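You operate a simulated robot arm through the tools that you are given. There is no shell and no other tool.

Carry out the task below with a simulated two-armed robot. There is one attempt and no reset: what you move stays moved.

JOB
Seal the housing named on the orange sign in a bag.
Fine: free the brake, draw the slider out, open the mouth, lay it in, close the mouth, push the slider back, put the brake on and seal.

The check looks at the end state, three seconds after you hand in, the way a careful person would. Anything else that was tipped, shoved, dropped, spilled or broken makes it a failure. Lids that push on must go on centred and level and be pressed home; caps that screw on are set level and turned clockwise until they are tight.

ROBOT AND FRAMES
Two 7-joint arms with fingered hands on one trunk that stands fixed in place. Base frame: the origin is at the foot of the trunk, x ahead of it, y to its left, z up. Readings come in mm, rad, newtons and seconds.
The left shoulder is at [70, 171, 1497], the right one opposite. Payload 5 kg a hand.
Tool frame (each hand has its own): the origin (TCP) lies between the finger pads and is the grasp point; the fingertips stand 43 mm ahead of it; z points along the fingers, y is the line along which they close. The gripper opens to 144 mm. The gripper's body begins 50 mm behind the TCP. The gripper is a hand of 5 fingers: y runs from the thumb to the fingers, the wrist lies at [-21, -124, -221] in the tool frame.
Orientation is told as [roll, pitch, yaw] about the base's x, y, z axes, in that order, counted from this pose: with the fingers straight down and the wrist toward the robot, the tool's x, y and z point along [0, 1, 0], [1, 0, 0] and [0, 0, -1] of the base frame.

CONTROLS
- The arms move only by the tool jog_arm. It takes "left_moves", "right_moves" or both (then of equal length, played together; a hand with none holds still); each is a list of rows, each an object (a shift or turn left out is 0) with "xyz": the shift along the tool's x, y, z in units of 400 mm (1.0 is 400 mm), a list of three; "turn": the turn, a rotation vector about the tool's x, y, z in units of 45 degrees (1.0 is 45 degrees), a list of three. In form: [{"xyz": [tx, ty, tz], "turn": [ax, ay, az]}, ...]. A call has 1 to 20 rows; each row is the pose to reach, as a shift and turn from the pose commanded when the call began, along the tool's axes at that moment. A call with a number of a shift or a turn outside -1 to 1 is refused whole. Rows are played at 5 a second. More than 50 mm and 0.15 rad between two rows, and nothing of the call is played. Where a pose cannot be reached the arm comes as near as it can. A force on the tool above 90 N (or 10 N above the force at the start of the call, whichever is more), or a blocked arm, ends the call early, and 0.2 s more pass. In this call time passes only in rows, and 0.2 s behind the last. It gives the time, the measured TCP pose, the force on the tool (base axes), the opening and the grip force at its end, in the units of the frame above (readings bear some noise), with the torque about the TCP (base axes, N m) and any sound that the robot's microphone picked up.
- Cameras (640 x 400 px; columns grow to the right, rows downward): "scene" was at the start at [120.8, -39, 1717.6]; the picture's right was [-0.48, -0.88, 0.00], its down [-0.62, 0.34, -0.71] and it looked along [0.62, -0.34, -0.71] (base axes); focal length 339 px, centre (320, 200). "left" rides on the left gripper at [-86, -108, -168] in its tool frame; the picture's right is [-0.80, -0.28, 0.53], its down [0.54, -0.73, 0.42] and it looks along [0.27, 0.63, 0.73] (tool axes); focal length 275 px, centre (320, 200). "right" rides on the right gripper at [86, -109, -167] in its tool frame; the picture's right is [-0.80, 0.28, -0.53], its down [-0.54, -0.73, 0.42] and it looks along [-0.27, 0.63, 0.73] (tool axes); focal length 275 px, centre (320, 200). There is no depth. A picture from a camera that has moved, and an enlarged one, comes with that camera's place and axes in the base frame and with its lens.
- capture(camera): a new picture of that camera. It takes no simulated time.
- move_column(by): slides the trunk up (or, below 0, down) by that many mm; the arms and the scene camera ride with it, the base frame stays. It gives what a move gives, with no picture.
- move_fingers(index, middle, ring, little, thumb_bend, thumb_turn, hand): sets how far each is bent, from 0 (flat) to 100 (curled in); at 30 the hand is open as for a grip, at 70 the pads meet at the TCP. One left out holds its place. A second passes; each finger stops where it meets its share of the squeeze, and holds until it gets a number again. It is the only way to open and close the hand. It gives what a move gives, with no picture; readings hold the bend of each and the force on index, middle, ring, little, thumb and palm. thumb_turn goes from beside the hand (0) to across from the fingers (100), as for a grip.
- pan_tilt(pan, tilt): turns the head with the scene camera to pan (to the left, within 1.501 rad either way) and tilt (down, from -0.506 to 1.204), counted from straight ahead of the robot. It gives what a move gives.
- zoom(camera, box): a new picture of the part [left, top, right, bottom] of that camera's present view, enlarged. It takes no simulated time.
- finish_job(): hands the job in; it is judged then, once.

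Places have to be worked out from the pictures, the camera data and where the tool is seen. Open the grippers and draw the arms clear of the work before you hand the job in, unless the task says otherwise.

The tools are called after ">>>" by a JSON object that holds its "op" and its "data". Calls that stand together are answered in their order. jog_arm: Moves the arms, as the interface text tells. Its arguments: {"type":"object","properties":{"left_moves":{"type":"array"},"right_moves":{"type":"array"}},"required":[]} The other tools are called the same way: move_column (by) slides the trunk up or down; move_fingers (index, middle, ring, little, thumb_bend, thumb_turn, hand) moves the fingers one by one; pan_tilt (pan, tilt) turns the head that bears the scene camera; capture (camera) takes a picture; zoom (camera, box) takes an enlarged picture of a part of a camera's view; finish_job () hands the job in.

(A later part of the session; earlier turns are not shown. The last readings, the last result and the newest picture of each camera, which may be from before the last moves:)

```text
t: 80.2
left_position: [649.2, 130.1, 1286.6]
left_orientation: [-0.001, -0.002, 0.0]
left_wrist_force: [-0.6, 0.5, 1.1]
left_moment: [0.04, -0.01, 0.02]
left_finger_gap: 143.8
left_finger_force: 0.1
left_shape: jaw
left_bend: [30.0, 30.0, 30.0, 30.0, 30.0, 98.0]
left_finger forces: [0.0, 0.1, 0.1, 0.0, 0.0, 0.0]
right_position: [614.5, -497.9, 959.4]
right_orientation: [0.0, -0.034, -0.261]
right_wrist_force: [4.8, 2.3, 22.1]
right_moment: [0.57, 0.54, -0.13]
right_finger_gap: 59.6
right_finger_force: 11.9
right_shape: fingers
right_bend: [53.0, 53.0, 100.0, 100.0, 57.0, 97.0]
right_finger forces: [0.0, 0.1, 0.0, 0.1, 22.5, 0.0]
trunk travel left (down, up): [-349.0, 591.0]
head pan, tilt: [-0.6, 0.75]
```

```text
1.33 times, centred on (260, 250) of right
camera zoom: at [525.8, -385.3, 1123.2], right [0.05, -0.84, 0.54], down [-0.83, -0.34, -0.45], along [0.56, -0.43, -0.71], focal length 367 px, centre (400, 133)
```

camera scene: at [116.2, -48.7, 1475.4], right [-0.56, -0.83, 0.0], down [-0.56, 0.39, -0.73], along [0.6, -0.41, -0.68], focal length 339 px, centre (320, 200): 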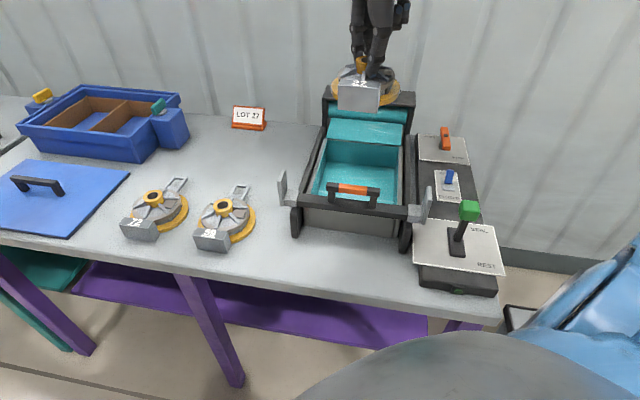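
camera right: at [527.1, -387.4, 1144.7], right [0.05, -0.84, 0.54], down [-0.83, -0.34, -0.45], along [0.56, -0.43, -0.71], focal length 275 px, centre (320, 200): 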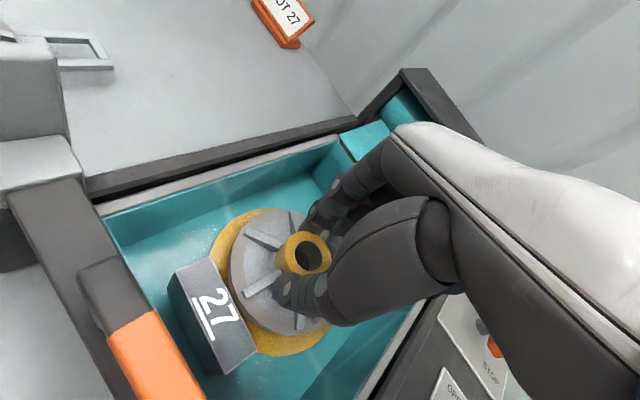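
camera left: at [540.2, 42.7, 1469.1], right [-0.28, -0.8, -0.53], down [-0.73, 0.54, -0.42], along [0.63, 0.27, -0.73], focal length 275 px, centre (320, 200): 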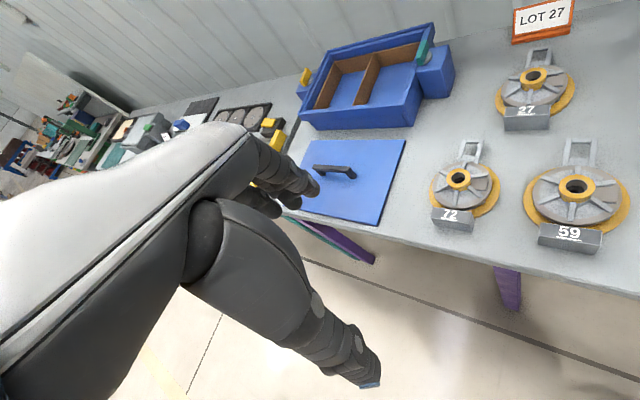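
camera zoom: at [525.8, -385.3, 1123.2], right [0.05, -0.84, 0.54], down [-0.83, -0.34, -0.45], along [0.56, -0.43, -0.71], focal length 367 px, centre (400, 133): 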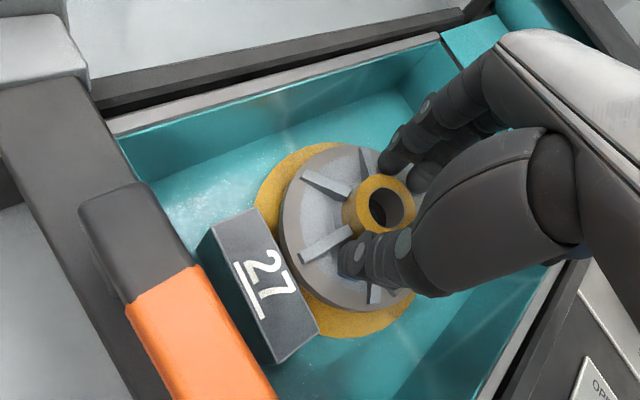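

Index and middle are free and the thumb only rests on the body. I'll lift straight up.

>>> {"op": "jog_arm", "data": {"right_moves": [{"xyz": [0, 0, -0.015]}, {"xyz": [0, 0, -0.04]}, {"xyz": [0, 0, -0.08]}, {"xyz": [0, 0, -0.15]}, {"xyz": [0, 0, -0.25]}, {"xyz": [0, 0.0, -0.35]}]}}

>>> {"op": "capture", "data": {"camera": "right"}}

>>> {"op": "zoom", "data": {"camera": "scene", "box": [275, 60, 465, 250]}}

```text
t: 81.6
left_position: [649.1, 130.0, 1287.4]
left_orientation: [-0.001, 0.0, 0.0]
left_wrist_force: [-0.1, 0.4, -0.4]
left_moment: [-0.03, -0.04, 0.0]
left_finger_gap: 143.8
left_finger_force: 0.1
left_shape: jaw
left_bend: [30.0, 30.0, 30.0, 30.0, 30.0, 98.0]
left_finger forces: [0.0, 0.0, 0.0, 0.0, 0.0, 0.0]
right_position: [610.6, -498.1, 1096.1]
right_orientation: [-0.001, -0.03, -0.264]
right_wrist_force: [0.3, 0.4, -0.7]
right_moment: [-0.06, -0.02, -0.02]
right_finger_gap: 67.5
right_finger_force: 0.0
right_shape: fingers
right_bend: [53.0, 53.0, 100.0, 100.0, 53.0, 97.0]
right_finger forces: [0.0, 0.0, 0.0, 0.1, 0.0, 0.1]
trunk travel left (down, up): [-349.0, 591.0]
head pan, tilt: [-0.6, 0.75]
```

```text
taken
camera right: at [523.8, -384.6, 1260.3], right [0.05, -0.84, 0.54], down [-0.83, -0.34, -0.45], along [0.56, -0.43, -0.71], focal length 275 px, centre (320, 200)
```

right: 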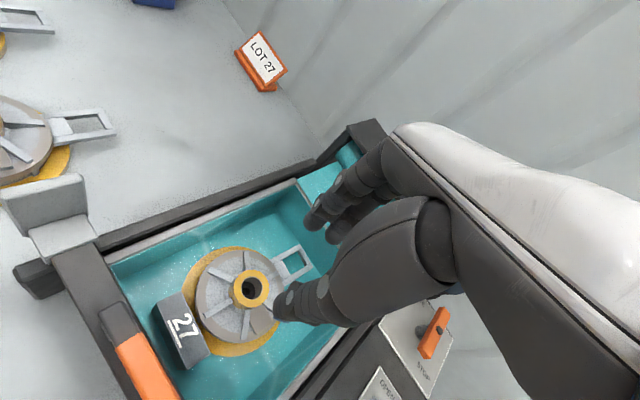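

```text
2.11 times, centred on (370, 155) of scene
camera zoom: at [117.3, -45.2, 1475.3], right [-0.56, -0.83, 0.0], down [-0.56, 0.38, -0.73], along [0.6, -0.41, -0.68], focal length 714 px, centre (215, 295)
```

zoom: 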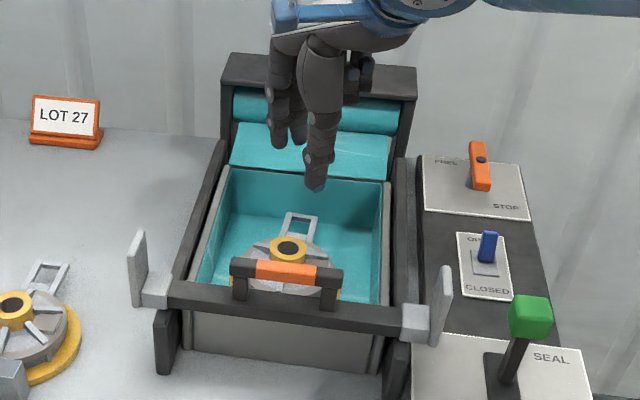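

The housing lies flat inside the bag. Next is closing the mouth: I'll raise the hand and turn it back to -45°.

>>> {"op": "jog_arm", "data": {"right_moves": [{"xyz": [0, 0, -0.03], "turn": [0, 0, 0.1334]}, {"xyz": [0, 0, -0.06], "turn": [0, 0, 0.267]}, {"xyz": [0, 0, -0.09], "turn": [0, 0, 0.4]}, {"xyz": [0, 0, -0.12], "turn": [0, 0, 0.533]}, {"xyz": [0, 0, -0.145], "turn": [0, 0, 0.667]}]}}

>>> {"op": "move_fingers", "data": {"hand": "right", "index": 45, "middle": 100, "ring": 100, "little": 100, "thumb_bend": 52}}

```text
t: 82.8
left_position: [649.5, 129.6, 1286.1]
left_orientation: [-0.003, 0.0, 0.0]
left_wrist_force: [0.0, 0.0, 0.7]
left_moment: [0.0, 0.0, 0.02]
left_finger_gap: 143.7
left_finger_force: 0.2
left_shape: jaw
left_bend: [30.0, 30.0, 30.0, 30.0, 30.0, 98.0]
left_finger forces: [0.0, 0.0, 0.1, 0.0, 0.0, 0.0]
right_position: [609.4, -497.9, 1154.6]
right_orientation: [0.015, -0.027, -0.788]
right_wrist_force: [0.0, 0.7, 0.0]
right_moment: [0.02, 0.01, 0.01]
right_finger_gap: 67.3
right_finger_force: 0.0
right_shape: fingers
right_bend: [53.0, 53.0, 100.0, 100.0, 53.0, 97.0]
right_finger forces: [0.0, 0.0, 0.0, 0.0, 0.0, 0.1]
trunk travel left (down, up): [-349.0, 591.0]
head pan, tilt: [-0.6, 0.75]
```

```text
t: 83.8
left_position: [649.7, 129.6, 1286.5]
left_orientation: [-0.002, 0.0, 0.002]
left_wrist_force: [-0.3, 0.6, -0.3]
left_moment: [-0.02, 0.04, 0.02]
left_finger_gap: 143.7
left_finger_force: 0.1
left_shape: jaw
left_bend: [30.0, 30.0, 30.0, 30.0, 30.0, 98.0]
left_finger forces: [0.0, 0.0, 0.0, 0.1, 0.1, 0.0]
right_position: [609.0, -498.2, 1154.9]
right_orientation: [0.017, -0.026, -0.787]
right_wrist_force: [-0.6, 0.8, -0.1]
right_moment: [-0.01, 0.0, 0.01]
right_finger_gap: 83.6
right_finger_force: 0.0
right_shape: fingers
right_bend: [45.0, 100.0, 100.0, 100.0, 52.0, 97.0]
right_finger forces: [0.0, 0.0, 0.0, 0.0, 0.0, 0.1]
trunk travel left (down, up): [-349.0, 591.0]
head pan, tilt: [-0.6, 0.75]
```

Now I'll tilt the hand 30° and move it past the far side of the toggle at height.

>>> {"op": "jog_arm", "data": {"right_moves": [{"xyz": [-0.0876, 0.03, 0], "turn": [0.1006, -0.003, 0]}, {"xyz": [-0.175, 0.06, 0], "turn": [0.201, -0.006, 0]}, {"xyz": [-0.263, 0.09, 0], "turn": [0.302, -0.009, 0]}, {"xyz": [-0.35, 0.12, 0], "turn": [0.402, -0.012, 0]}, {"xyz": [-0.438, 0.15, 0], "turn": [0.503, -0.016, 0]}, {"xyz": [-0.525, 0.18, 0], "turn": [0.603, -0.019, 0]}, {"xyz": [-0.613, 0.2127, 0], "turn": [0.704, -0.0217, 0]}]}}

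>>> {"op": "capture", "data": {"camera": "right"}}

>>> {"op": "capture", "data": {"camera": "scene"}}

```text
t: 85.4
left_position: [649.2, 127.8, 1286.9]
left_orientation: [0.001, -0.002, 0.0]
left_wrist_force: [0.0, -0.3, -0.7]
left_moment: [0.01, -0.02, 0.0]
left_finger_gap: 144.0
left_finger_force: 0.0
left_shape: jaw
left_bend: [30.0, 30.0, 30.0, 30.0, 30.0, 98.0]
left_finger forces: [0.1, 0.0, 0.0, 0.1, 0.0, 0.0]
right_position: [494.7, -733.9, 1152.8]
right_orientation: [0.004, 0.53, -0.78]
right_wrist_force: [0.1, -1.0, -1.2]
right_moment: [0.08, 0.03, 0.02]
right_finger_gap: 83.7
right_finger_force: 0.0
right_shape: fingers
right_bend: [45.0, 100.0, 100.0, 100.0, 52.0, 98.0]
right_finger forces: [0.0, 0.0, 0.0, 0.1, 0.0, 0.0]
trunk travel left (down, up): [-349.0, 591.0]
head pan, tilt: [-0.6, 0.75]
```

```text
taken
camera right: at [549.8, -666.8, 1352.2], right [-0.2, -0.93, 0.32], down [-0.98, 0.21, 0.0], along [-0.06, -0.31, -0.95], focal length 275 px, centre (320, 200)
```

right: 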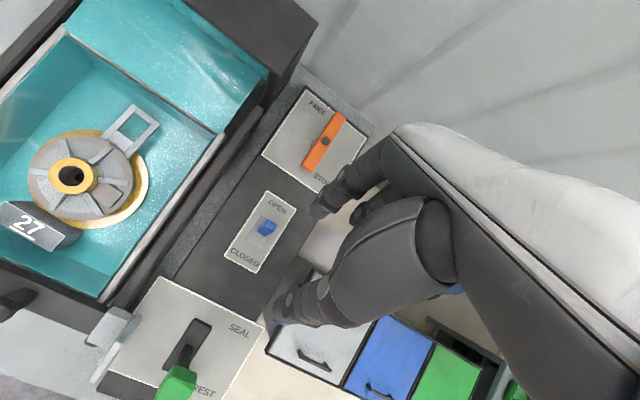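

```text
taken
camera scene: at [117.7, -48.3, 1475.2], right [-0.56, -0.83, 0.0], down [-0.56, 0.39, -0.73], along [0.6, -0.41, -0.68], focal length 339 px, centre (320, 200)
```

scene: 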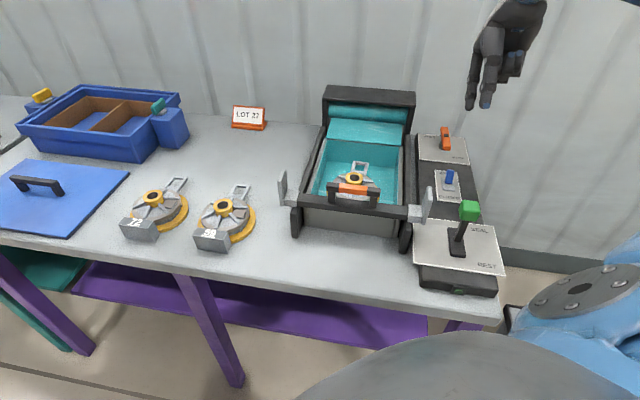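

The index fingertip is past the toggle on the far side. I'll lower it behind the toggle.

>>> {"op": "jog_arm", "data": {"right_moves": [{"xyz": [0, 0.049, 0.0842]}, {"xyz": [0, 0.098, 0.168]}, {"xyz": [0, 0.147, 0.253]}, {"xyz": [0, 0.196, 0.337]}, {"xyz": [0, 0.22, 0.379]}, {"xyz": [0, 0.243, 0.418]}]}}

>>> {"op": "capture", "data": {"camera": "right"}}

>>> {"op": "zoom", "data": {"camera": "scene", "box": [400, 90, 520, 250]}}

```text
t: 86.8
left_position: [648.4, 130.2, 1287.7]
left_orientation: [-0.001, -0.001, -0.001]
left_wrist_force: [0.5, -0.5, -0.2]
left_moment: [-0.03, 0.02, 0.01]
left_finger_gap: 143.6
left_finger_force: 0.1
left_shape: jaw
left_bend: [30.0, 30.0, 30.0, 30.0, 30.0, 98.0]
left_finger forces: [0.0, 0.0, 0.0, 0.1, 0.0, 0.1]
right_position: [497.4, -733.0, 963.7]
right_orientation: [0.004, 0.519, -0.782]
right_wrist_force: [3.5, -6.4, 21.3]
right_moment: [-0.61, -0.92, -0.12]
right_finger_gap: 81.1
right_finger_force: 11.0
right_shape: fingers
right_bend: [47.0, 100.0, 100.0, 100.0, 52.0, 98.0]
right_finger forces: [21.8, 0.0, 0.0, 0.0, 0.0, 0.0]
trunk travel left (down, up): [-349.0, 591.0]
head pan, tilt: [-0.6, 0.75]
```

```text
taken
camera right: at [549.2, -663.5, 1164.1], right [-0.2, -0.93, 0.32], down [-0.98, 0.21, -0.01], along [-0.06, -0.32, -0.95], focal length 275 px, centre (320, 200)
```

right: 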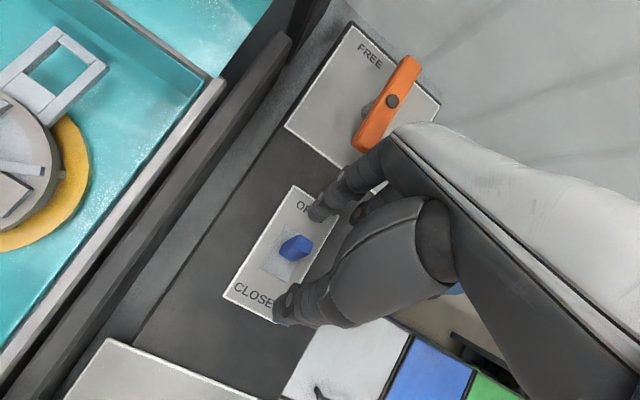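

```text
2.50 times, centred on (460, 170) of scene
camera zoom: at [116.3, -44.5, 1476.1], right [-0.56, -0.83, 0.0], down [-0.56, 0.38, -0.73], along [0.6, -0.41, -0.68], focal length 847 px, centre (-30, 275)
```

zoom: 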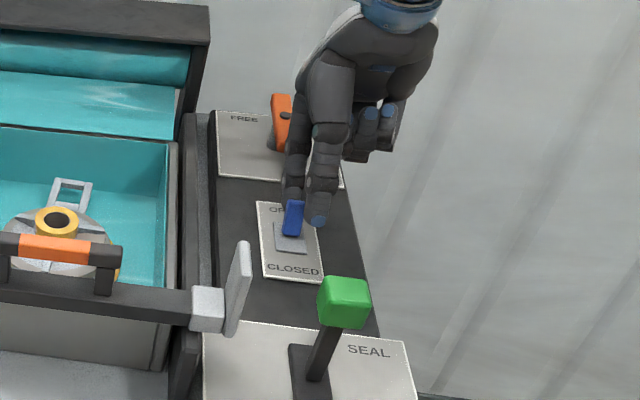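

The fingertip is touching the panel plate behind the toggle. I'll lift 5 mm and pull toward the near side to flip it to CLOSED.

>>> {"op": "jog_arm", "data": {"right_moves": [{"xyz": [0, -0.007, -0.013]}, {"xyz": [0, -0.027, -0.002]}, {"xyz": [0, -0.046, 0.009]}, {"xyz": [0, -0.066, 0.02]}, {"xyz": [0, -0.085, 0.032]}]}}

>>> {"op": "capture", "data": {"camera": "right"}}

>>> {"op": "zoom", "data": {"camera": "scene", "box": [300, 90, 520, 250]}}

```text
t: 88.0
left_position: [649.0, 130.5, 1286.9]
left_orientation: [0.0, 0.0, 0.0]
left_wrist_force: [-0.6, 1.0, 0.8]
left_moment: [-0.01, -0.03, 0.02]
left_finger_gap: 143.6
left_finger_force: 0.0
left_shape: jaw
left_bend: [30.0, 30.0, 30.0, 30.0, 30.0, 98.0]
left_finger forces: [0.0, 0.1, 0.1, 0.0, 0.0, 0.2]
right_position: [469.1, -707.9, 967.2]
right_orientation: [0.002, 0.523, -0.781]
right_wrist_force: [5.3, -4.3, 13.6]
right_moment: [-0.53, -0.79, -0.06]
right_finger_gap: 88.6
right_finger_force: 8.0
right_shape: fingers
right_bend: [42.0, 100.0, 100.0, 100.0, 52.0, 98.0]
right_finger forces: [15.6, 0.1, 0.0, 0.0, 0.0, 0.1]
trunk travel left (down, up): [-349.0, 591.0]
head pan, tilt: [-0.6, 0.75]
```

```text
taken
camera right: at [522.9, -638.4, 1167.3], right [-0.2, -0.93, 0.32], down [-0.98, 0.21, 0.0], along [-0.06, -0.31, -0.95], focal length 275 px, centre (320, 200)
```

right: 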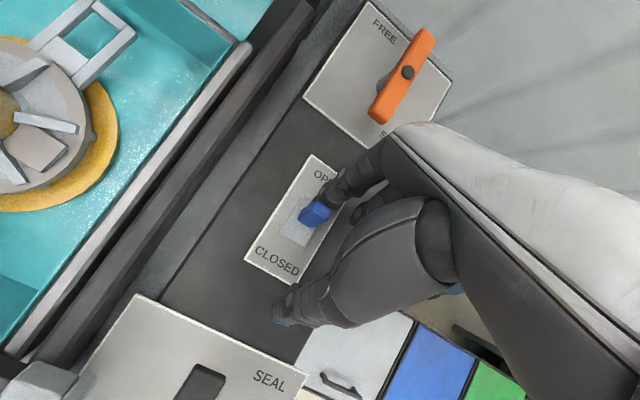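

```text
2.50 times, centred on (410, 170) of scene
camera zoom: at [117.3, -45.6, 1475.4], right [-0.56, -0.83, 0.0], down [-0.56, 0.38, -0.73], along [0.6, -0.41, -0.68], focal length 847 px, centre (95, 275)
```

zoom: 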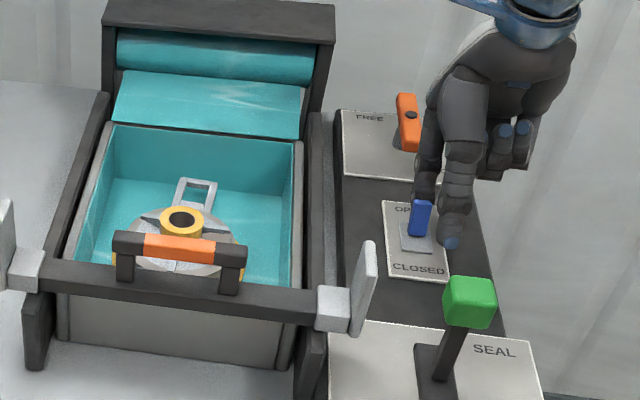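

The finger is pushing the toggle's far side (about 7 N). I'll continue pulling nearer.

>>> {"op": "jog_arm", "data": {"right_moves": [{"xyz": [0, -0.02, 0.011]}, {"xyz": [0, -0.039, 0.022]}, {"xyz": [0, -0.058, 0.034]}, {"xyz": [0, -0.078, 0.045]}]}}

>>> {"op": "capture", "data": {"camera": "right"}}

>>> {"op": "zoom", "data": {"camera": "scene", "box": [300, 90, 520, 250]}}

```text
t: 89.0
left_position: [647.7, 131.3, 1285.5]
left_orientation: [-0.002, -0.001, -0.001]
left_wrist_force: [0.4, 0.1, 0.9]
left_moment: [-0.05, -0.02, 0.02]
left_finger_gap: 143.9
left_finger_force: 0.1
left_shape: jaw
left_bend: [30.0, 30.0, 30.0, 30.0, 30.0, 98.0]
left_finger forces: [0.0, 0.1, 0.0, 0.0, 0.1, 0.1]
right_position: [446.1, -682.1, 972.5]
right_orientation: [0.005, 0.512, -0.778]
right_wrist_force: [22.0, -24.6, 50.3]
right_moment: [-3.22, -3.64, -0.36]
right_finger_gap: 111.8
right_finger_force: 26.3
right_shape: fingers
right_bend: [29.0, 100.0, 100.0, 100.0, 52.0, 98.0]
right_finger forces: [52.1, 0.0, 0.0, 0.0, 0.0, 0.0]
trunk travel left (down, up): [-349.0, 591.0]
head pan, tilt: [-0.6, 0.75]
```

```text
taken
camera right: at [498.0, -612.6, 1172.5], right [-0.2, -0.92, 0.32], down [-0.98, 0.21, -0.01], along [-0.05, -0.32, -0.95], focal length 275 px, centre (320, 200)
```

right: 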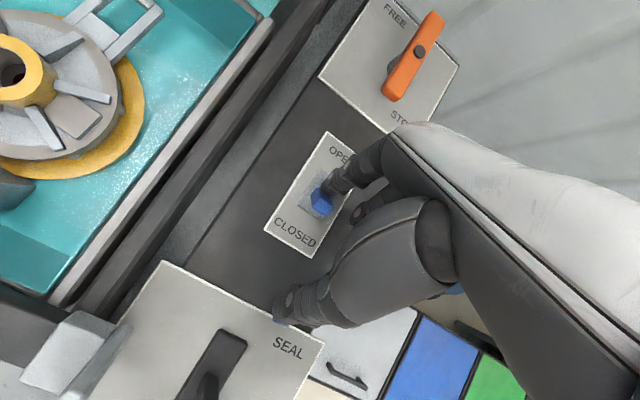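

```text
2.50 times, centred on (410, 170) of scene
camera zoom: at [116.6, -44.1, 1476.0], right [-0.56, -0.83, 0.0], down [-0.56, 0.38, -0.73], along [0.6, -0.41, -0.68], focal length 847 px, centre (95, 275)
```

zoom: 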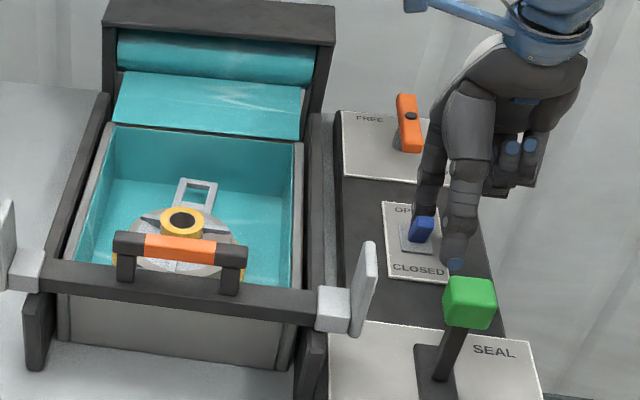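

The finger force is high (52 N), so I'll stop and look closely at the toggle.

>>> {"op": "zoom", "data": {"camera": "right", "box": [255, 120, 375, 270]}}

>>> {"op": "zoom", "data": {"camera": "scene", "box": [440, 140, 500, 210]}}

```text
2.67 times, centred on (315, 195) of right
camera zoom: at [498.0, -612.6, 1172.5], right [-0.2, -0.92, 0.32], down [-0.98, 0.21, -0.01], along [-0.05, -0.32, -0.95], focal length 734 px, centre (333, 213)
```

zoom: 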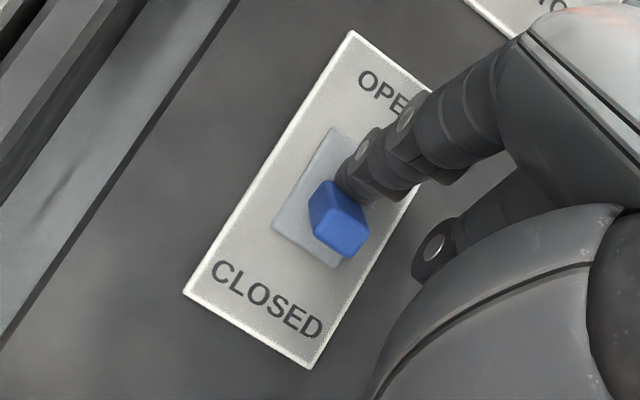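

```text
5.71 times, centred on (470, 175) of scene
camera zoom: at [116.6, -44.1, 1476.0], right [-0.56, -0.83, 0.0], down [-0.56, 0.38, -0.73], along [0.6, -0.41, -0.68], focal length 1937 px, centre (-537, 343)
```

zoom: 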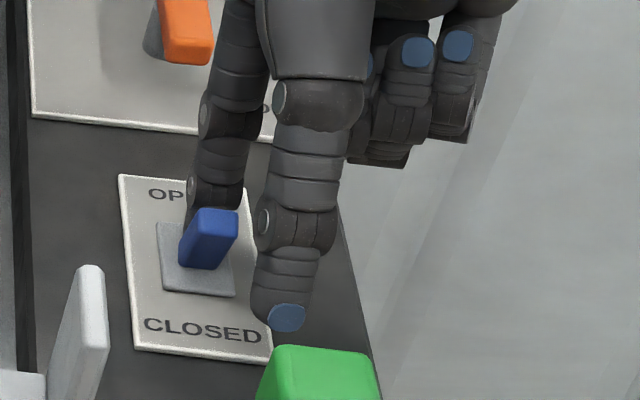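

The toggle now leans to CLOSED against its stop. I'll back the finger off and lift, then look at the bag.

>>> {"op": "jog_arm", "data": {"right_moves": [{"xyz": [0, 0.03, -0.02]}, {"xyz": [0, 0.06, -0.05]}, {"xyz": [0, 0.04, -0.12]}, {"xyz": [0, -0.02, -0.2]}, {"xyz": [0, -0.08, -0.29]}, {"xyz": [0, -0.13, -0.38]}]}}

>>> {"op": "capture", "data": {"camera": "right"}}

>>> {"op": "capture", "data": {"camera": "scene"}}

```text
t: 90.4
left_position: [649.3, 130.4, 1286.1]
left_orientation: [-0.001, -0.001, 0.0]
left_wrist_force: [-0.1, 0.0, -0.2]
left_moment: [0.0, -0.03, -0.01]
left_finger_gap: 143.7
left_finger_force: 0.0
left_shape: jaw
left_bend: [30.0, 30.0, 30.0, 30.0, 30.0, 98.0]
left_finger forces: [0.0, 0.1, 0.1, 0.0, 0.1, 0.0]
right_position: [466.6, -703.3, 1123.2]
right_orientation: [0.001, 0.527, -0.782]
right_wrist_force: [-0.5, 0.5, 0.8]
right_moment: [-0.03, -0.02, 0.01]
right_finger_gap: 83.8
right_finger_force: 0.1
right_shape: fingers
right_bend: [45.0, 100.0, 100.0, 100.0, 52.0, 98.0]
right_finger forces: [0.1, 0.1, 0.0, 0.0, 0.0, 0.0]
trunk travel left (down, up): [-349.0, 591.0]
head pan, tilt: [-0.6, 0.75]
```

```text
taken
camera right: at [521.7, -634.8, 1324.2], right [-0.2, -0.93, 0.32], down [-0.98, 0.21, 0.0], along [-0.06, -0.31, -0.95], focal length 275 px, centre (320, 200)
```

right: 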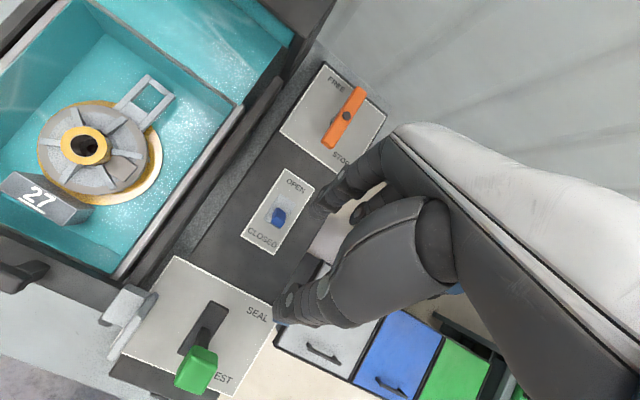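

```text
taken
camera scene: at [117.1, -45.7, 1475.3], right [-0.56, -0.83, 0.0], down [-0.56, 0.38, -0.73], along [0.6, -0.41, -0.68], focal length 339 px, centre (320, 200)
```

scene: 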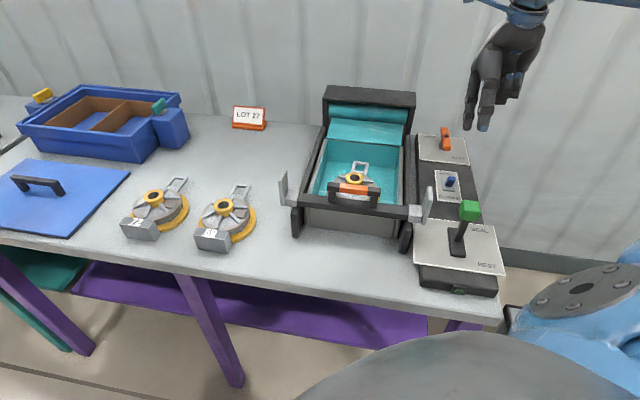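

I'll zoom to verify the toggle's position and the bag state.

>>> {"op": "zoom", "data": {"camera": "right", "box": [230, 155, 330, 265]}}

>>> {"op": "zoom", "data": {"camera": "scene", "box": [270, 75, 480, 250]}}

>>> {"op": "zoom", "data": {"camera": "right", "box": [0, 0, 300, 400]}}

```text
3.64 times, centred on (280, 210) of right
camera zoom: at [521.7, -634.8, 1324.2], right [-0.2, -0.93, 0.32], down [-0.98, 0.21, 0.0], along [-0.06, -0.31, -0.95], focal length 1001 px, centre (466, 164)
```

zoom: 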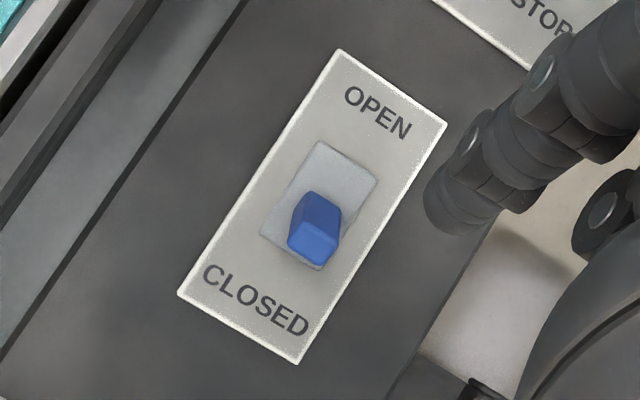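

```text
2.29 times, centred on (375, 162) of scene
camera zoom: at [117.1, -45.7, 1475.3], right [-0.56, -0.83, 0.0], down [-0.56, 0.38, -0.73], along [0.6, -0.41, -0.68], focal length 775 px, centre (194, 286)
```

zoom: 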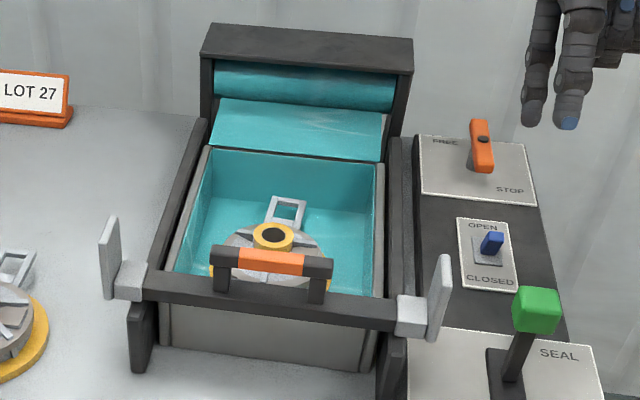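

```text
1.00 times, centred on (150, 200) of right (not enlarged: the box is as wide or as high as the picture)
camera zoom: at [521.7, -634.8, 1324.2], right [-0.2, -0.93, 0.32], down [-0.98, 0.21, 0.0], along [-0.06, -0.31, -0.95], focal length 275 px, centre (490, 200)
```

zoom: 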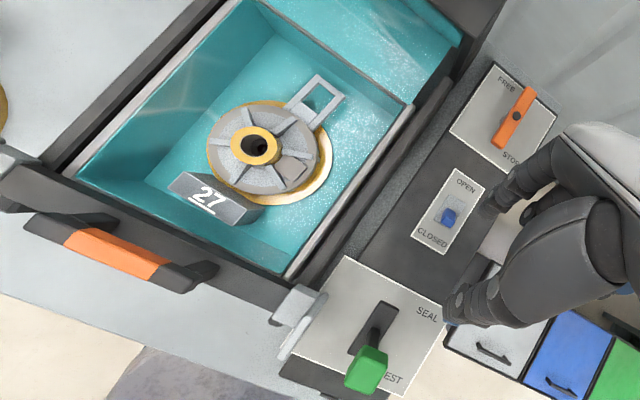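

Toggle is firmly on CLOSED. Next I'll push the slider back, using the thumb on the near side of the handle with the fingers curled up out of the way. First I level the hand and move over the handle.

>>> {"op": "move_fingers", "data": {"hand": "right", "index": 100, "middle": 100, "ring": 100, "little": 100, "thumb_bend": 50}}

>>> {"op": "jog_arm", "data": {"right_moves": [{"xyz": [0.079, -0.0446, 0.026], "turn": [-0.084, 0, 0]}, {"xyz": [0.159, -0.089, 0.052], "turn": [-0.168, 0, 0]}, {"xyz": [0.238, -0.134, 0.078], "turn": [-0.252, 0, 0]}, {"xyz": [0.3175, -0.178, 0.104], "turn": [-0.336, 0, 0]}, {"xyz": [0.397, -0.223, 0.13], "turn": [-0.42, 0, 0]}, {"xyz": [0.476, -0.267, 0.156], "turn": [-0.503, 0, 0]}, {"xyz": [0.556, -0.312, 0.182], "turn": [-0.587, 0, 0]}, {"xyz": [0.635, -0.3565, 0.2075], "turn": [-0.671, 0, 0]}]}}

>>> {"op": "capture", "data": {"camera": "right"}}

>>> {"op": "zoom", "data": {"camera": "scene", "box": [270, 40, 480, 250]}}

```text
t: 91.4
left_position: [649.7, 128.9, 1287.2]
left_orientation: [0.001, 0.0, 0.001]
left_wrist_force: [0.2, 0.5, -1.2]
left_moment: [0.0, 0.01, 0.01]
left_finger_gap: 143.6
left_finger_force: 0.0
left_shape: jaw
left_bend: [30.0, 30.0, 30.0, 30.0, 30.0, 98.0]
left_finger forces: [0.1, 0.0, 0.0, 0.1, 0.0, 0.0]
right_position: [467.9, -703.5, 1123.7]
right_orientation: [0.0, 0.529, -0.782]
right_wrist_force: [0.2, 0.7, 0.6]
right_moment: [0.0, -0.02, 0.01]
right_finger_gap: 84.5
right_finger_force: 0.1
right_shape: fingers
right_bend: [100.0, 100.0, 100.0, 100.0, 50.0, 98.0]
right_finger forces: [0.1, 0.0, 0.0, 0.0, 0.1, 0.0]
trunk travel left (down, up): [-349.0, 591.0]
head pan, tilt: [-0.6, 0.75]
```

```text
t: 93.2
left_position: [652.8, 129.5, 1284.3]
left_orientation: [-0.002, 0.005, 0.001]
left_wrist_force: [0.9, 0.4, -1.7]
left_moment: [-0.06, 0.11, -0.02]
left_finger_gap: 143.8
left_finger_force: 0.1
left_shape: jaw
left_bend: [30.0, 30.0, 30.0, 30.0, 30.0, 98.0]
left_finger forces: [0.0, 0.0, 0.1, 0.0, 0.1, 0.0]
right_position: [532.8, -404.0, 1120.9]
right_orientation: [-0.002, 0.0, -0.783]
right_wrist_force: [1.6, 0.5, -0.1]
right_moment: [-0.01, 0.16, -0.03]
right_finger_gap: 84.3
right_finger_force: 0.1
right_shape: fingers
right_bend: [100.0, 100.0, 100.0, 100.0, 50.0, 97.0]
right_finger forces: [0.0, 0.0, 0.1, 0.1, 0.1, 0.0]
trunk travel left (down, up): [-349.0, 591.0]
head pan, tilt: [-0.6, 0.75]
```

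```text
taken
camera right: at [517.0, -266.1, 1289.0], right [-0.36, -0.76, 0.54], down [-0.9, 0.13, -0.42], along [0.26, -0.63, -0.73], focal length 275 px, centre (320, 200)
```

right: 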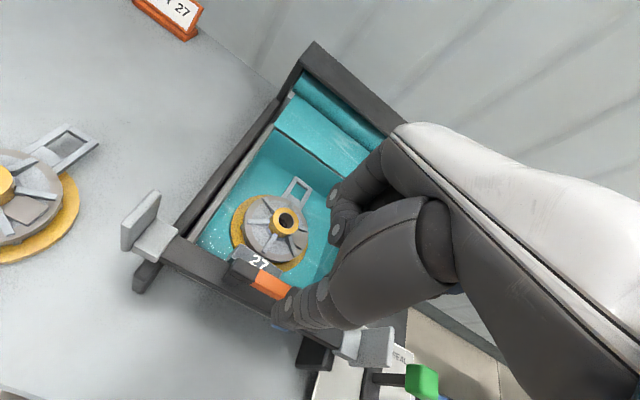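

```text
1.90 times, centred on (375, 145) of scene
camera zoom: at [122.2, -44.4, 1474.6], right [-0.57, -0.82, 0.0], down [-0.57, 0.38, -0.73], along [0.6, -0.41, -0.68], focal length 646 px, centre (215, 305)
```

zoom: 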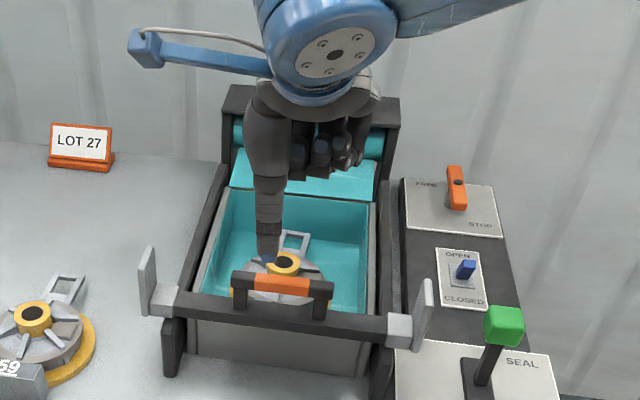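

The thumb is on the near side of the handle. I'll lower it to handle height.

>>> {"op": "jog_arm", "data": {"right_moves": [{"xyz": [-0.005, -0.005, 0.08]}, {"xyz": [-0.01, -0.01, 0.15]}, {"xyz": [-0.01, -0.01, 0.21]}]}}

>>> {"op": "capture", "data": {"camera": "right"}}

>>> {"op": "zoom", "data": {"camera": "scene", "box": [270, 60, 480, 250]}}

```text
t: 94.0
left_position: [649.8, 128.0, 1287.9]
left_orientation: [0.0, -0.001, -0.001]
left_wrist_force: [0.2, 0.3, 0.8]
left_moment: [0.04, 0.0, 0.03]
left_finger_gap: 143.8
left_finger_force: 0.1
left_shape: jaw
left_bend: [30.0, 30.0, 30.0, 30.0, 30.0, 98.0]
left_finger forces: [0.1, 0.0, 0.0, 0.0, 0.0, 0.0]
right_position: [522.1, -406.6, 1039.0]
right_orientation: [0.0, 0.0, -0.781]
right_wrist_force: [0.0, 0.1, 1.2]
right_moment: [0.01, -0.05, 0.03]
right_finger_gap: 84.6
right_finger_force: 0.0
right_shape: fingers
right_bend: [100.0, 100.0, 100.0, 100.0, 50.0, 97.0]
right_finger forces: [0.0, 0.0, 0.0, 0.0, 0.1, 0.0]
trunk travel left (down, up): [-349.0, 591.0]
head pan, tilt: [-0.6, 0.75]
```

```text
taken
camera right: at [506.8, -270.0, 1207.3], right [-0.36, -0.77, 0.53], down [-0.9, 0.13, -0.42], along [0.26, -0.63, -0.73], focal length 275 px, centre (320, 200)
```

right: 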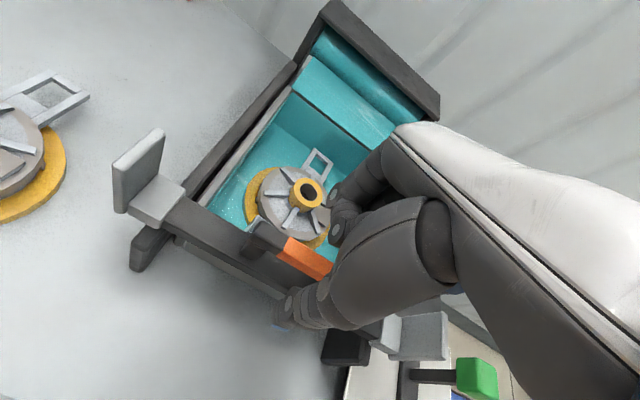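

```text
2.11 times, centred on (375, 155) of scene
camera zoom: at [117.7, -47.5, 1475.3], right [-0.57, -0.82, 0.0], down [-0.56, 0.39, -0.73], along [0.6, -0.41, -0.68], focal length 714 px, centre (204, 295)
```

zoom: 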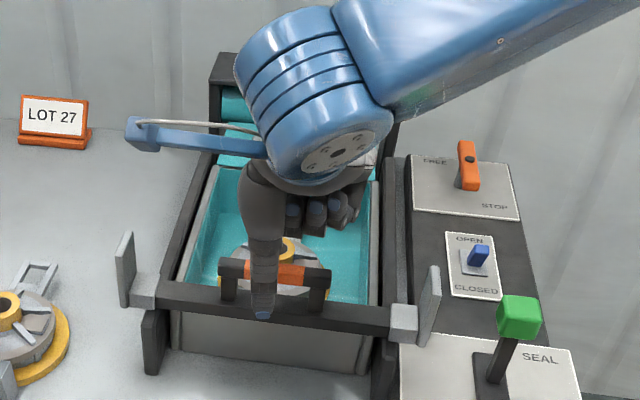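

The thumb is in front of the handle and clear. I'll push toward the far side 60 mm and check that the slider follows and the housing stays put.

>>> {"op": "jog_arm", "data": {"right_moves": [{"xyz": [0, 0.03, 0]}, {"xyz": [0, 0.06, 0]}, {"xyz": [0, 0.09, 0]}, {"xyz": [0, 0.12, 0]}, {"xyz": [0, 0.15, 0]}]}}

>>> {"op": "capture", "data": {"camera": "right"}}

>>> {"op": "zoom", "data": {"camera": "scene", "box": [270, 60, 480, 250]}}

```text
t: 95.2
left_position: [649.3, 128.5, 1287.3]
left_orientation: [0.001, -0.001, 0.0]
left_wrist_force: [0.4, -0.3, -0.3]
left_moment: [0.0, 0.0, 0.01]
left_finger_gap: 143.8
left_finger_force: 0.0
left_shape: jaw
left_bend: [30.0, 30.0, 30.0, 30.0, 30.0, 98.0]
left_finger forces: [0.0, 0.0, 0.0, 0.0, 0.0, 0.0]
right_position: [564.1, -450.1, 1038.1]
right_orientation: [0.001, 0.0, -0.782]
right_wrist_force: [0.3, 0.7, 0.0]
right_moment: [-0.05, 0.03, -0.01]
right_finger_gap: 84.9
right_finger_force: 0.2
right_shape: fingers
right_bend: [100.0, 100.0, 100.0, 100.0, 50.0, 97.0]
right_finger forces: [0.0, 0.0, 0.1, 0.1, 0.3, 0.0]
trunk travel left (down, up): [-349.0, 591.0]
head pan, tilt: [-0.6, 0.75]
```

```text
taken
camera right: at [549.1, -312.0, 1207.5], right [-0.36, -0.77, 0.53], down [-0.9, 0.13, -0.42], along [0.26, -0.63, -0.73], focal length 275 px, centre (320, 200)
```

right: 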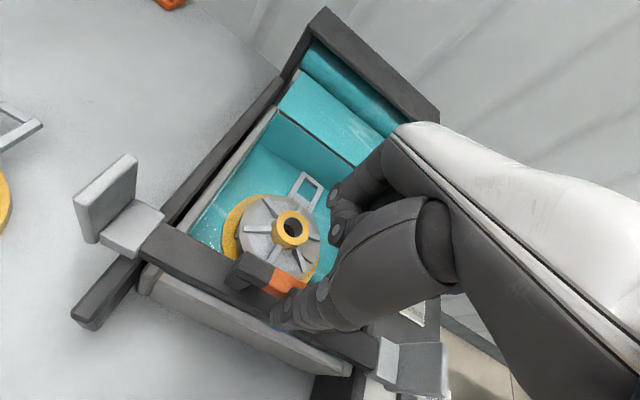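

```text
2.11 times, centred on (375, 155) of scene
camera zoom: at [117.8, -46.7, 1475.3], right [-0.56, -0.83, 0.0], down [-0.56, 0.39, -0.73], along [0.6, -0.41, -0.68], focal length 714 px, centre (204, 295)
```

zoom: 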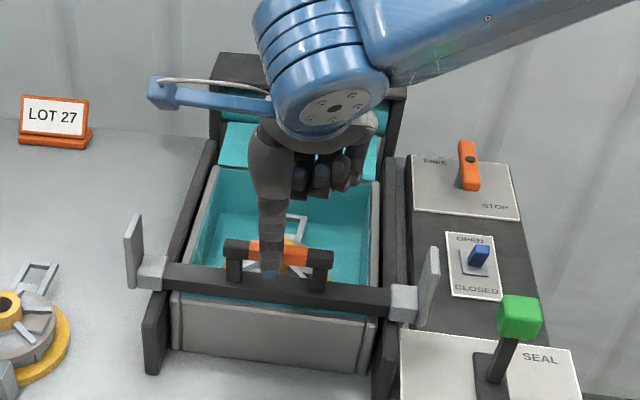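

The slider is going back smoothly and the housing is undisturbed. I'll continue pushing 160 mm.

>>> {"op": "jog_arm", "data": {"right_moves": [{"xyz": [0, 0.05, 0]}, {"xyz": [0, 0.1, 0]}, {"xyz": [0, 0.15, 0]}, {"xyz": [0, 0.2, 0]}, {"xyz": [0, 0.25, 0]}, {"xyz": [0, 0.3, 0]}, {"xyz": [0, 0.35, 0]}, {"xyz": [0, 0.4, 0]}]}}

>>> {"op": "capture", "data": {"camera": "right"}}

>>> {"op": "zoom", "data": {"camera": "scene", "box": [270, 60, 480, 250]}}

```text
t: 97.0
left_position: [650.3, 128.7, 1286.7]
left_orientation: [0.0, 0.0, 0.001]
left_wrist_force: [0.8, 0.1, -0.4]
left_moment: [0.01, -0.02, 0.01]
left_finger_gap: 143.8
left_finger_force: 0.0
left_shape: jaw
left_bend: [30.0, 30.0, 30.0, 30.0, 30.0, 98.0]
left_finger forces: [0.0, 0.1, 0.0, 0.0, 0.0, 0.0]
right_position: [679.9, -564.3, 1040.6]
right_orientation: [0.0, 0.0, -0.783]
right_wrist_force: [0.8, -0.4, -0.4]
right_moment: [-0.03, 0.04, 0.0]
right_finger_gap: 84.9
right_finger_force: 0.0
right_shape: fingers
right_bend: [100.0, 100.0, 100.0, 100.0, 50.0, 97.0]
right_finger forces: [0.0, 0.0, 0.1, 0.0, 0.2, 0.1]
trunk travel left (down, up): [-349.0, 591.0]
head pan, tilt: [-0.6, 0.75]
```

```text
taken
camera right: at [663.2, -426.0, 1208.0], right [-0.36, -0.77, 0.53], down [-0.9, 0.13, -0.42], along [0.26, -0.63, -0.73], focal length 275 px, centre (320, 200)
```

right: 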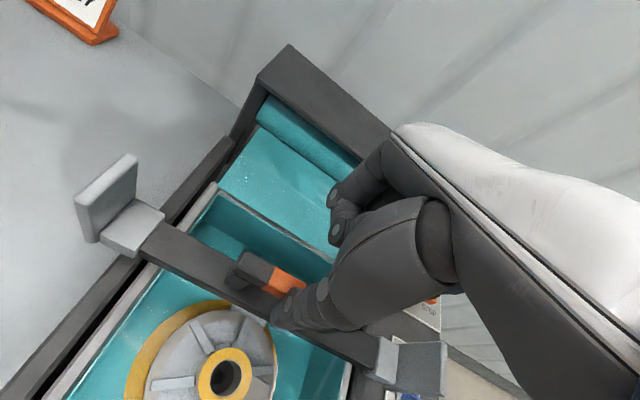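

```text
2.11 times, centred on (375, 155) of scene
camera zoom: at [118.4, -46.7, 1475.2], right [-0.56, -0.83, 0.0], down [-0.56, 0.39, -0.73], along [0.6, -0.41, -0.68], focal length 714 px, centre (204, 295)
```

zoom: 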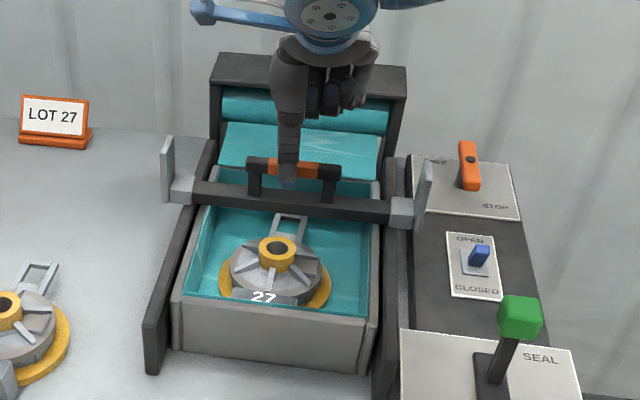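

Still smooth; the bag lining and housing stay in the tray. I'll push another 90 mm.

>>> {"op": "jog_arm", "data": {"right_moves": [{"xyz": [0, 0.05, 0]}, {"xyz": [0, 0.1, 0]}, {"xyz": [0, 0.15, 0]}, {"xyz": [0, 0.2, 0]}, {"xyz": [0, 0.225, 0]}]}}

>>> {"op": "capture", "data": {"camera": "right"}}

>>> {"op": "zoom", "data": {"camera": "scene", "box": [270, 60, 480, 250]}}

```text
t: 98.2
left_position: [650.2, 129.3, 1286.7]
left_orientation: [0.001, 0.002, 0.001]
left_wrist_force: [-0.3, 0.0, 0.3]
left_moment: [-0.03, 0.03, -0.03]
left_finger_gap: 143.9
left_finger_force: 0.1
left_shape: jaw
left_bend: [30.0, 30.0, 30.0, 30.0, 30.0, 98.0]
left_finger forces: [0.1, 0.0, 0.0, 0.1, 0.0, 0.0]
right_position: [742.7, -625.8, 1038.2]
right_orientation: [0.0, 0.0, -0.783]
right_wrist_force: [-0.5, 0.1, -0.3]
right_moment: [0.0, -0.02, -0.01]
right_finger_gap: 85.1
right_finger_force: 0.3
right_shape: fingers
right_bend: [100.0, 100.0, 100.0, 100.0, 49.0, 98.0]
right_finger forces: [0.0, 0.0, 0.0, 0.0, 0.4, 0.1]
trunk travel left (down, up): [-349.0, 591.0]
head pan, tilt: [-0.6, 0.75]
```

```text
taken
camera right: at [726.0, -487.5, 1207.5], right [-0.36, -0.77, 0.53], down [-0.9, 0.13, -0.42], along [0.26, -0.63, -0.73], focal length 275 px, centre (320, 200)
```

right: 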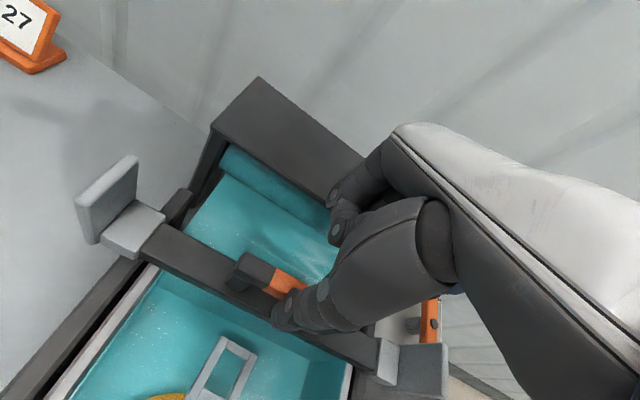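

```text
2.11 times, centred on (375, 155) of scene
camera zoom: at [117.8, -46.5, 1475.3], right [-0.57, -0.82, 0.0], down [-0.56, 0.39, -0.73], along [0.6, -0.41, -0.68], focal length 714 px, centre (204, 295)
```

zoom: 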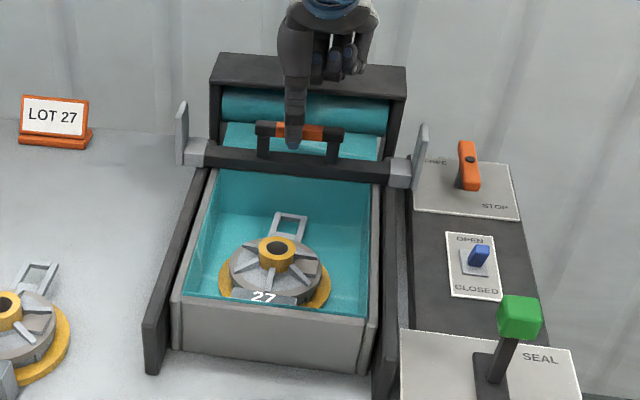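

About 30 mm left to home. I'll push in small steps, watching forces near the hood.

>>> {"op": "jog_arm", "data": {"right_moves": [{"xyz": [0, 0.0125, 0]}, {"xyz": [0, 0.025, 0]}, {"xyz": [0, 0.0375, 0]}, {"xyz": [0, 0.05, 0]}]}}

>>> {"op": "capture", "data": {"camera": "right"}}

>>> {"op": "zoom", "data": {"camera": "scene", "box": [300, 60, 480, 180]}}

```text
t: 99.2
left_position: [649.5, 129.3, 1287.3]
left_orientation: [0.0, 0.001, 0.0]
left_wrist_force: [0.2, -0.2, 0.3]
left_moment: [-0.02, -0.01, 0.01]
left_finger_gap: 143.7
left_finger_force: 0.0
left_shape: jaw
left_bend: [30.0, 30.0, 30.0, 30.0, 30.0, 98.0]
left_finger forces: [0.0, 0.0, 0.1, 0.0, 0.1, 0.0]
right_position: [756.8, -638.7, 1039.7]
right_orientation: [-0.001, 0.0, -0.782]
right_wrist_force: [-0.2, 0.7, 0.1]
right_moment: [0.01, 0.06, 0.0]
right_finger_gap: 85.0
right_finger_force: 0.8
right_shape: fingers
right_bend: [100.0, 100.0, 100.0, 100.0, 49.0, 98.0]
right_finger forces: [0.0, 0.1, 0.1, 0.1, 0.8, 0.0]
trunk travel left (down, up): [-349.0, 591.0]
head pan, tilt: [-0.6, 0.75]
```

```text
taken
camera right: at [740.7, -502.0, 1207.8], right [-0.36, -0.77, 0.53], down [-0.9, 0.13, -0.42], along [0.26, -0.63, -0.73], focal length 275 px, centre (320, 200)
```

right: 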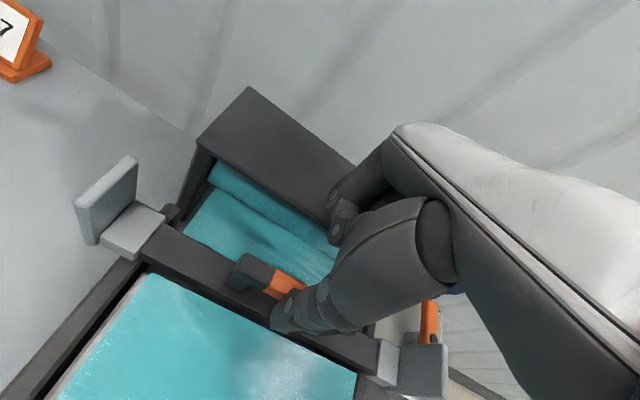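

```text
3.33 times, centred on (390, 120) of scene
camera zoom: at [118.0, -46.5, 1475.3], right [-0.56, -0.83, 0.0], down [-0.56, 0.39, -0.73], along [0.6, -0.41, -0.68], focal length 1130 px, centre (87, 467)
```

zoom: 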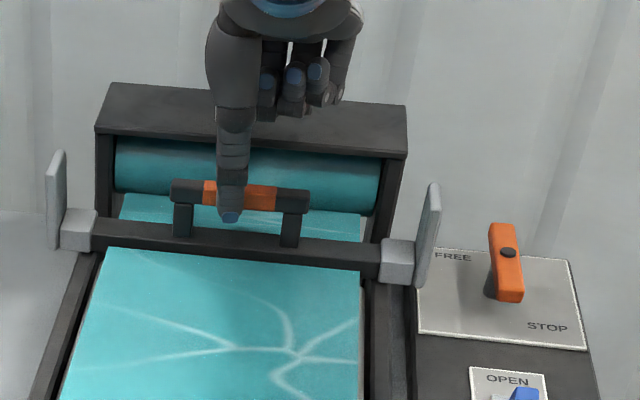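

The bag has now closed over the housing. I'll push the last bit until the slider meets its inner stop.

>>> {"op": "jog_arm", "data": {"right_moves": [{"xyz": [0, 0.0075, 0]}, {"xyz": [0, 0.015, 0]}, {"xyz": [0, 0.0225, 0]}, {"xyz": [0, 0.03, 0]}]}}

>>> {"op": "zoom", "data": {"camera": "scene", "box": [300, 60, 480, 180]}}

```text
t: 100.2
left_position: [649.0, 129.6, 1286.1]
left_orientation: [0.001, 0.0, 0.001]
left_wrist_force: [-0.4, -0.2, 0.8]
left_moment: [0.0, 0.0, 0.01]
left_finger_gap: 144.2
left_finger_force: 0.1
left_shape: jaw
left_bend: [30.0, 30.0, 30.0, 30.0, 30.0, 98.0]
left_finger forces: [0.0, 0.1, 0.0, 0.0, 0.0, 0.0]
right_position: [766.5, -648.5, 1039.5]
right_orientation: [0.0, -0.001, -0.783]
right_wrist_force: [-0.9, 0.7, 0.3]
right_moment: [0.02, -0.03, 0.0]
right_finger_gap: 85.3
right_finger_force: 0.6
right_shape: fingers
right_bend: [100.0, 100.0, 100.0, 100.0, 49.0, 98.0]
right_finger forces: [0.0, 0.1, 0.0, 0.1, 0.9, 0.0]
trunk travel left (down, up): [-349.0, 591.0]
head pan, tilt: [-0.6, 0.75]
```

```text
3.33 times, centred on (390, 120) of scene
camera zoom: at [117.9, -46.5, 1475.3], right [-0.56, -0.83, 0.0], down [-0.56, 0.39, -0.73], along [0.6, -0.41, -0.68], focal length 1130 px, centre (87, 467)
```

zoom: 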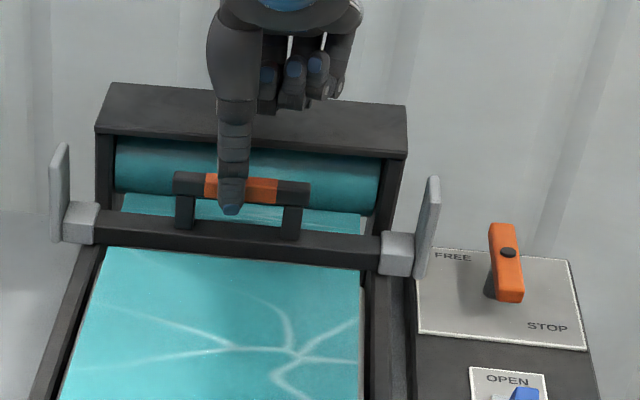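

Not yet at the stop, so a few more millimetres.

>>> {"op": "jog_arm", "data": {"right_moves": [{"xyz": [0, 0.0075, 0]}, {"xyz": [0, 0.015, 0]}, {"xyz": [0, 0.0225, 0]}]}}

>>> {"op": "zoom", "data": {"camera": "scene", "box": [300, 60, 480, 180]}}

>>> {"op": "zoom", "data": {"camera": "right", "box": [60, 60, 420, 360]}}

```text
t: 101.0
left_position: [648.8, 130.8, 1287.1]
left_orientation: [0.001, 0.0, 0.0]
left_wrist_force: [-0.5, 0.0, -0.3]
left_moment: [0.0, 0.02, 0.02]
left_finger_gap: 143.9
left_finger_force: 0.0
left_shape: jaw
left_bend: [30.0, 30.0, 30.0, 30.0, 30.0, 98.0]
left_finger forces: [0.0, 0.0, 0.0, 0.0, 0.0, 0.0]
right_position: [770.7, -653.7, 1039.5]
right_orientation: [0.003, -0.001, -0.782]
right_wrist_force: [-4.7, 5.1, 1.0]
right_moment: [0.12, 0.14, 0.0]
right_finger_gap: 87.5
right_finger_force: 2.9
right_shape: fingers
right_bend: [100.0, 100.0, 100.0, 100.0, 47.0, 97.0]
right_finger forces: [0.0, 0.1, 0.0, 0.0, 6.1, 0.0]
trunk travel left (down, up): [-349.0, 591.0]
head pan, tilt: [-0.6, 0.75]
```

```text
3.33 times, centred on (390, 120) of scene
camera zoom: at [117.2, -45.8, 1475.3], right [-0.56, -0.83, 0.0], down [-0.56, 0.39, -0.73], along [0.6, -0.41, -0.68], focal length 1130 px, centre (87, 467)
```

zoom: 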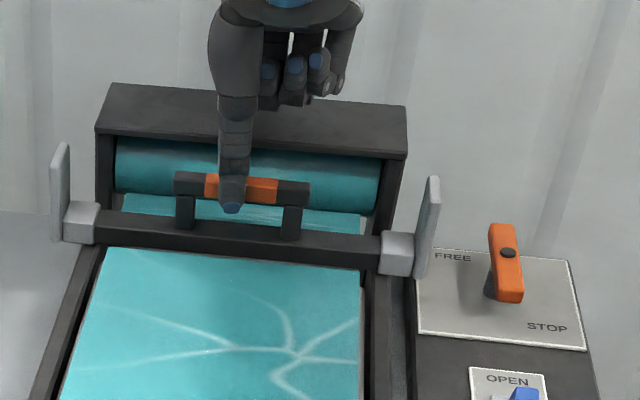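

```text
1.33 times, centred on (240, 210) of right
camera zoom: at [755.1, -516.2, 1207.7], right [-0.36, -0.77, 0.53], down [-0.9, 0.13, -0.42], along [0.26, -0.63, -0.73], focal length 367 px, centre (427, 187)
```

zoom: 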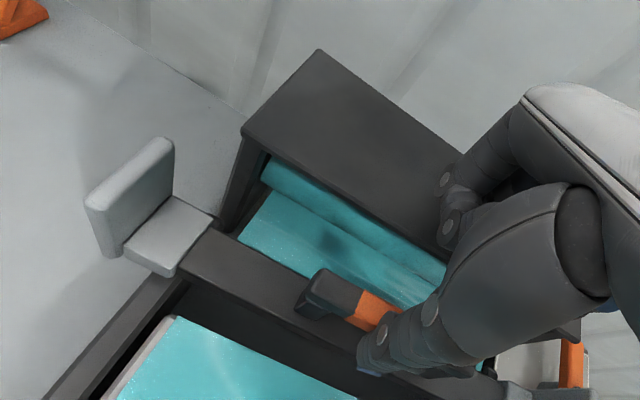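

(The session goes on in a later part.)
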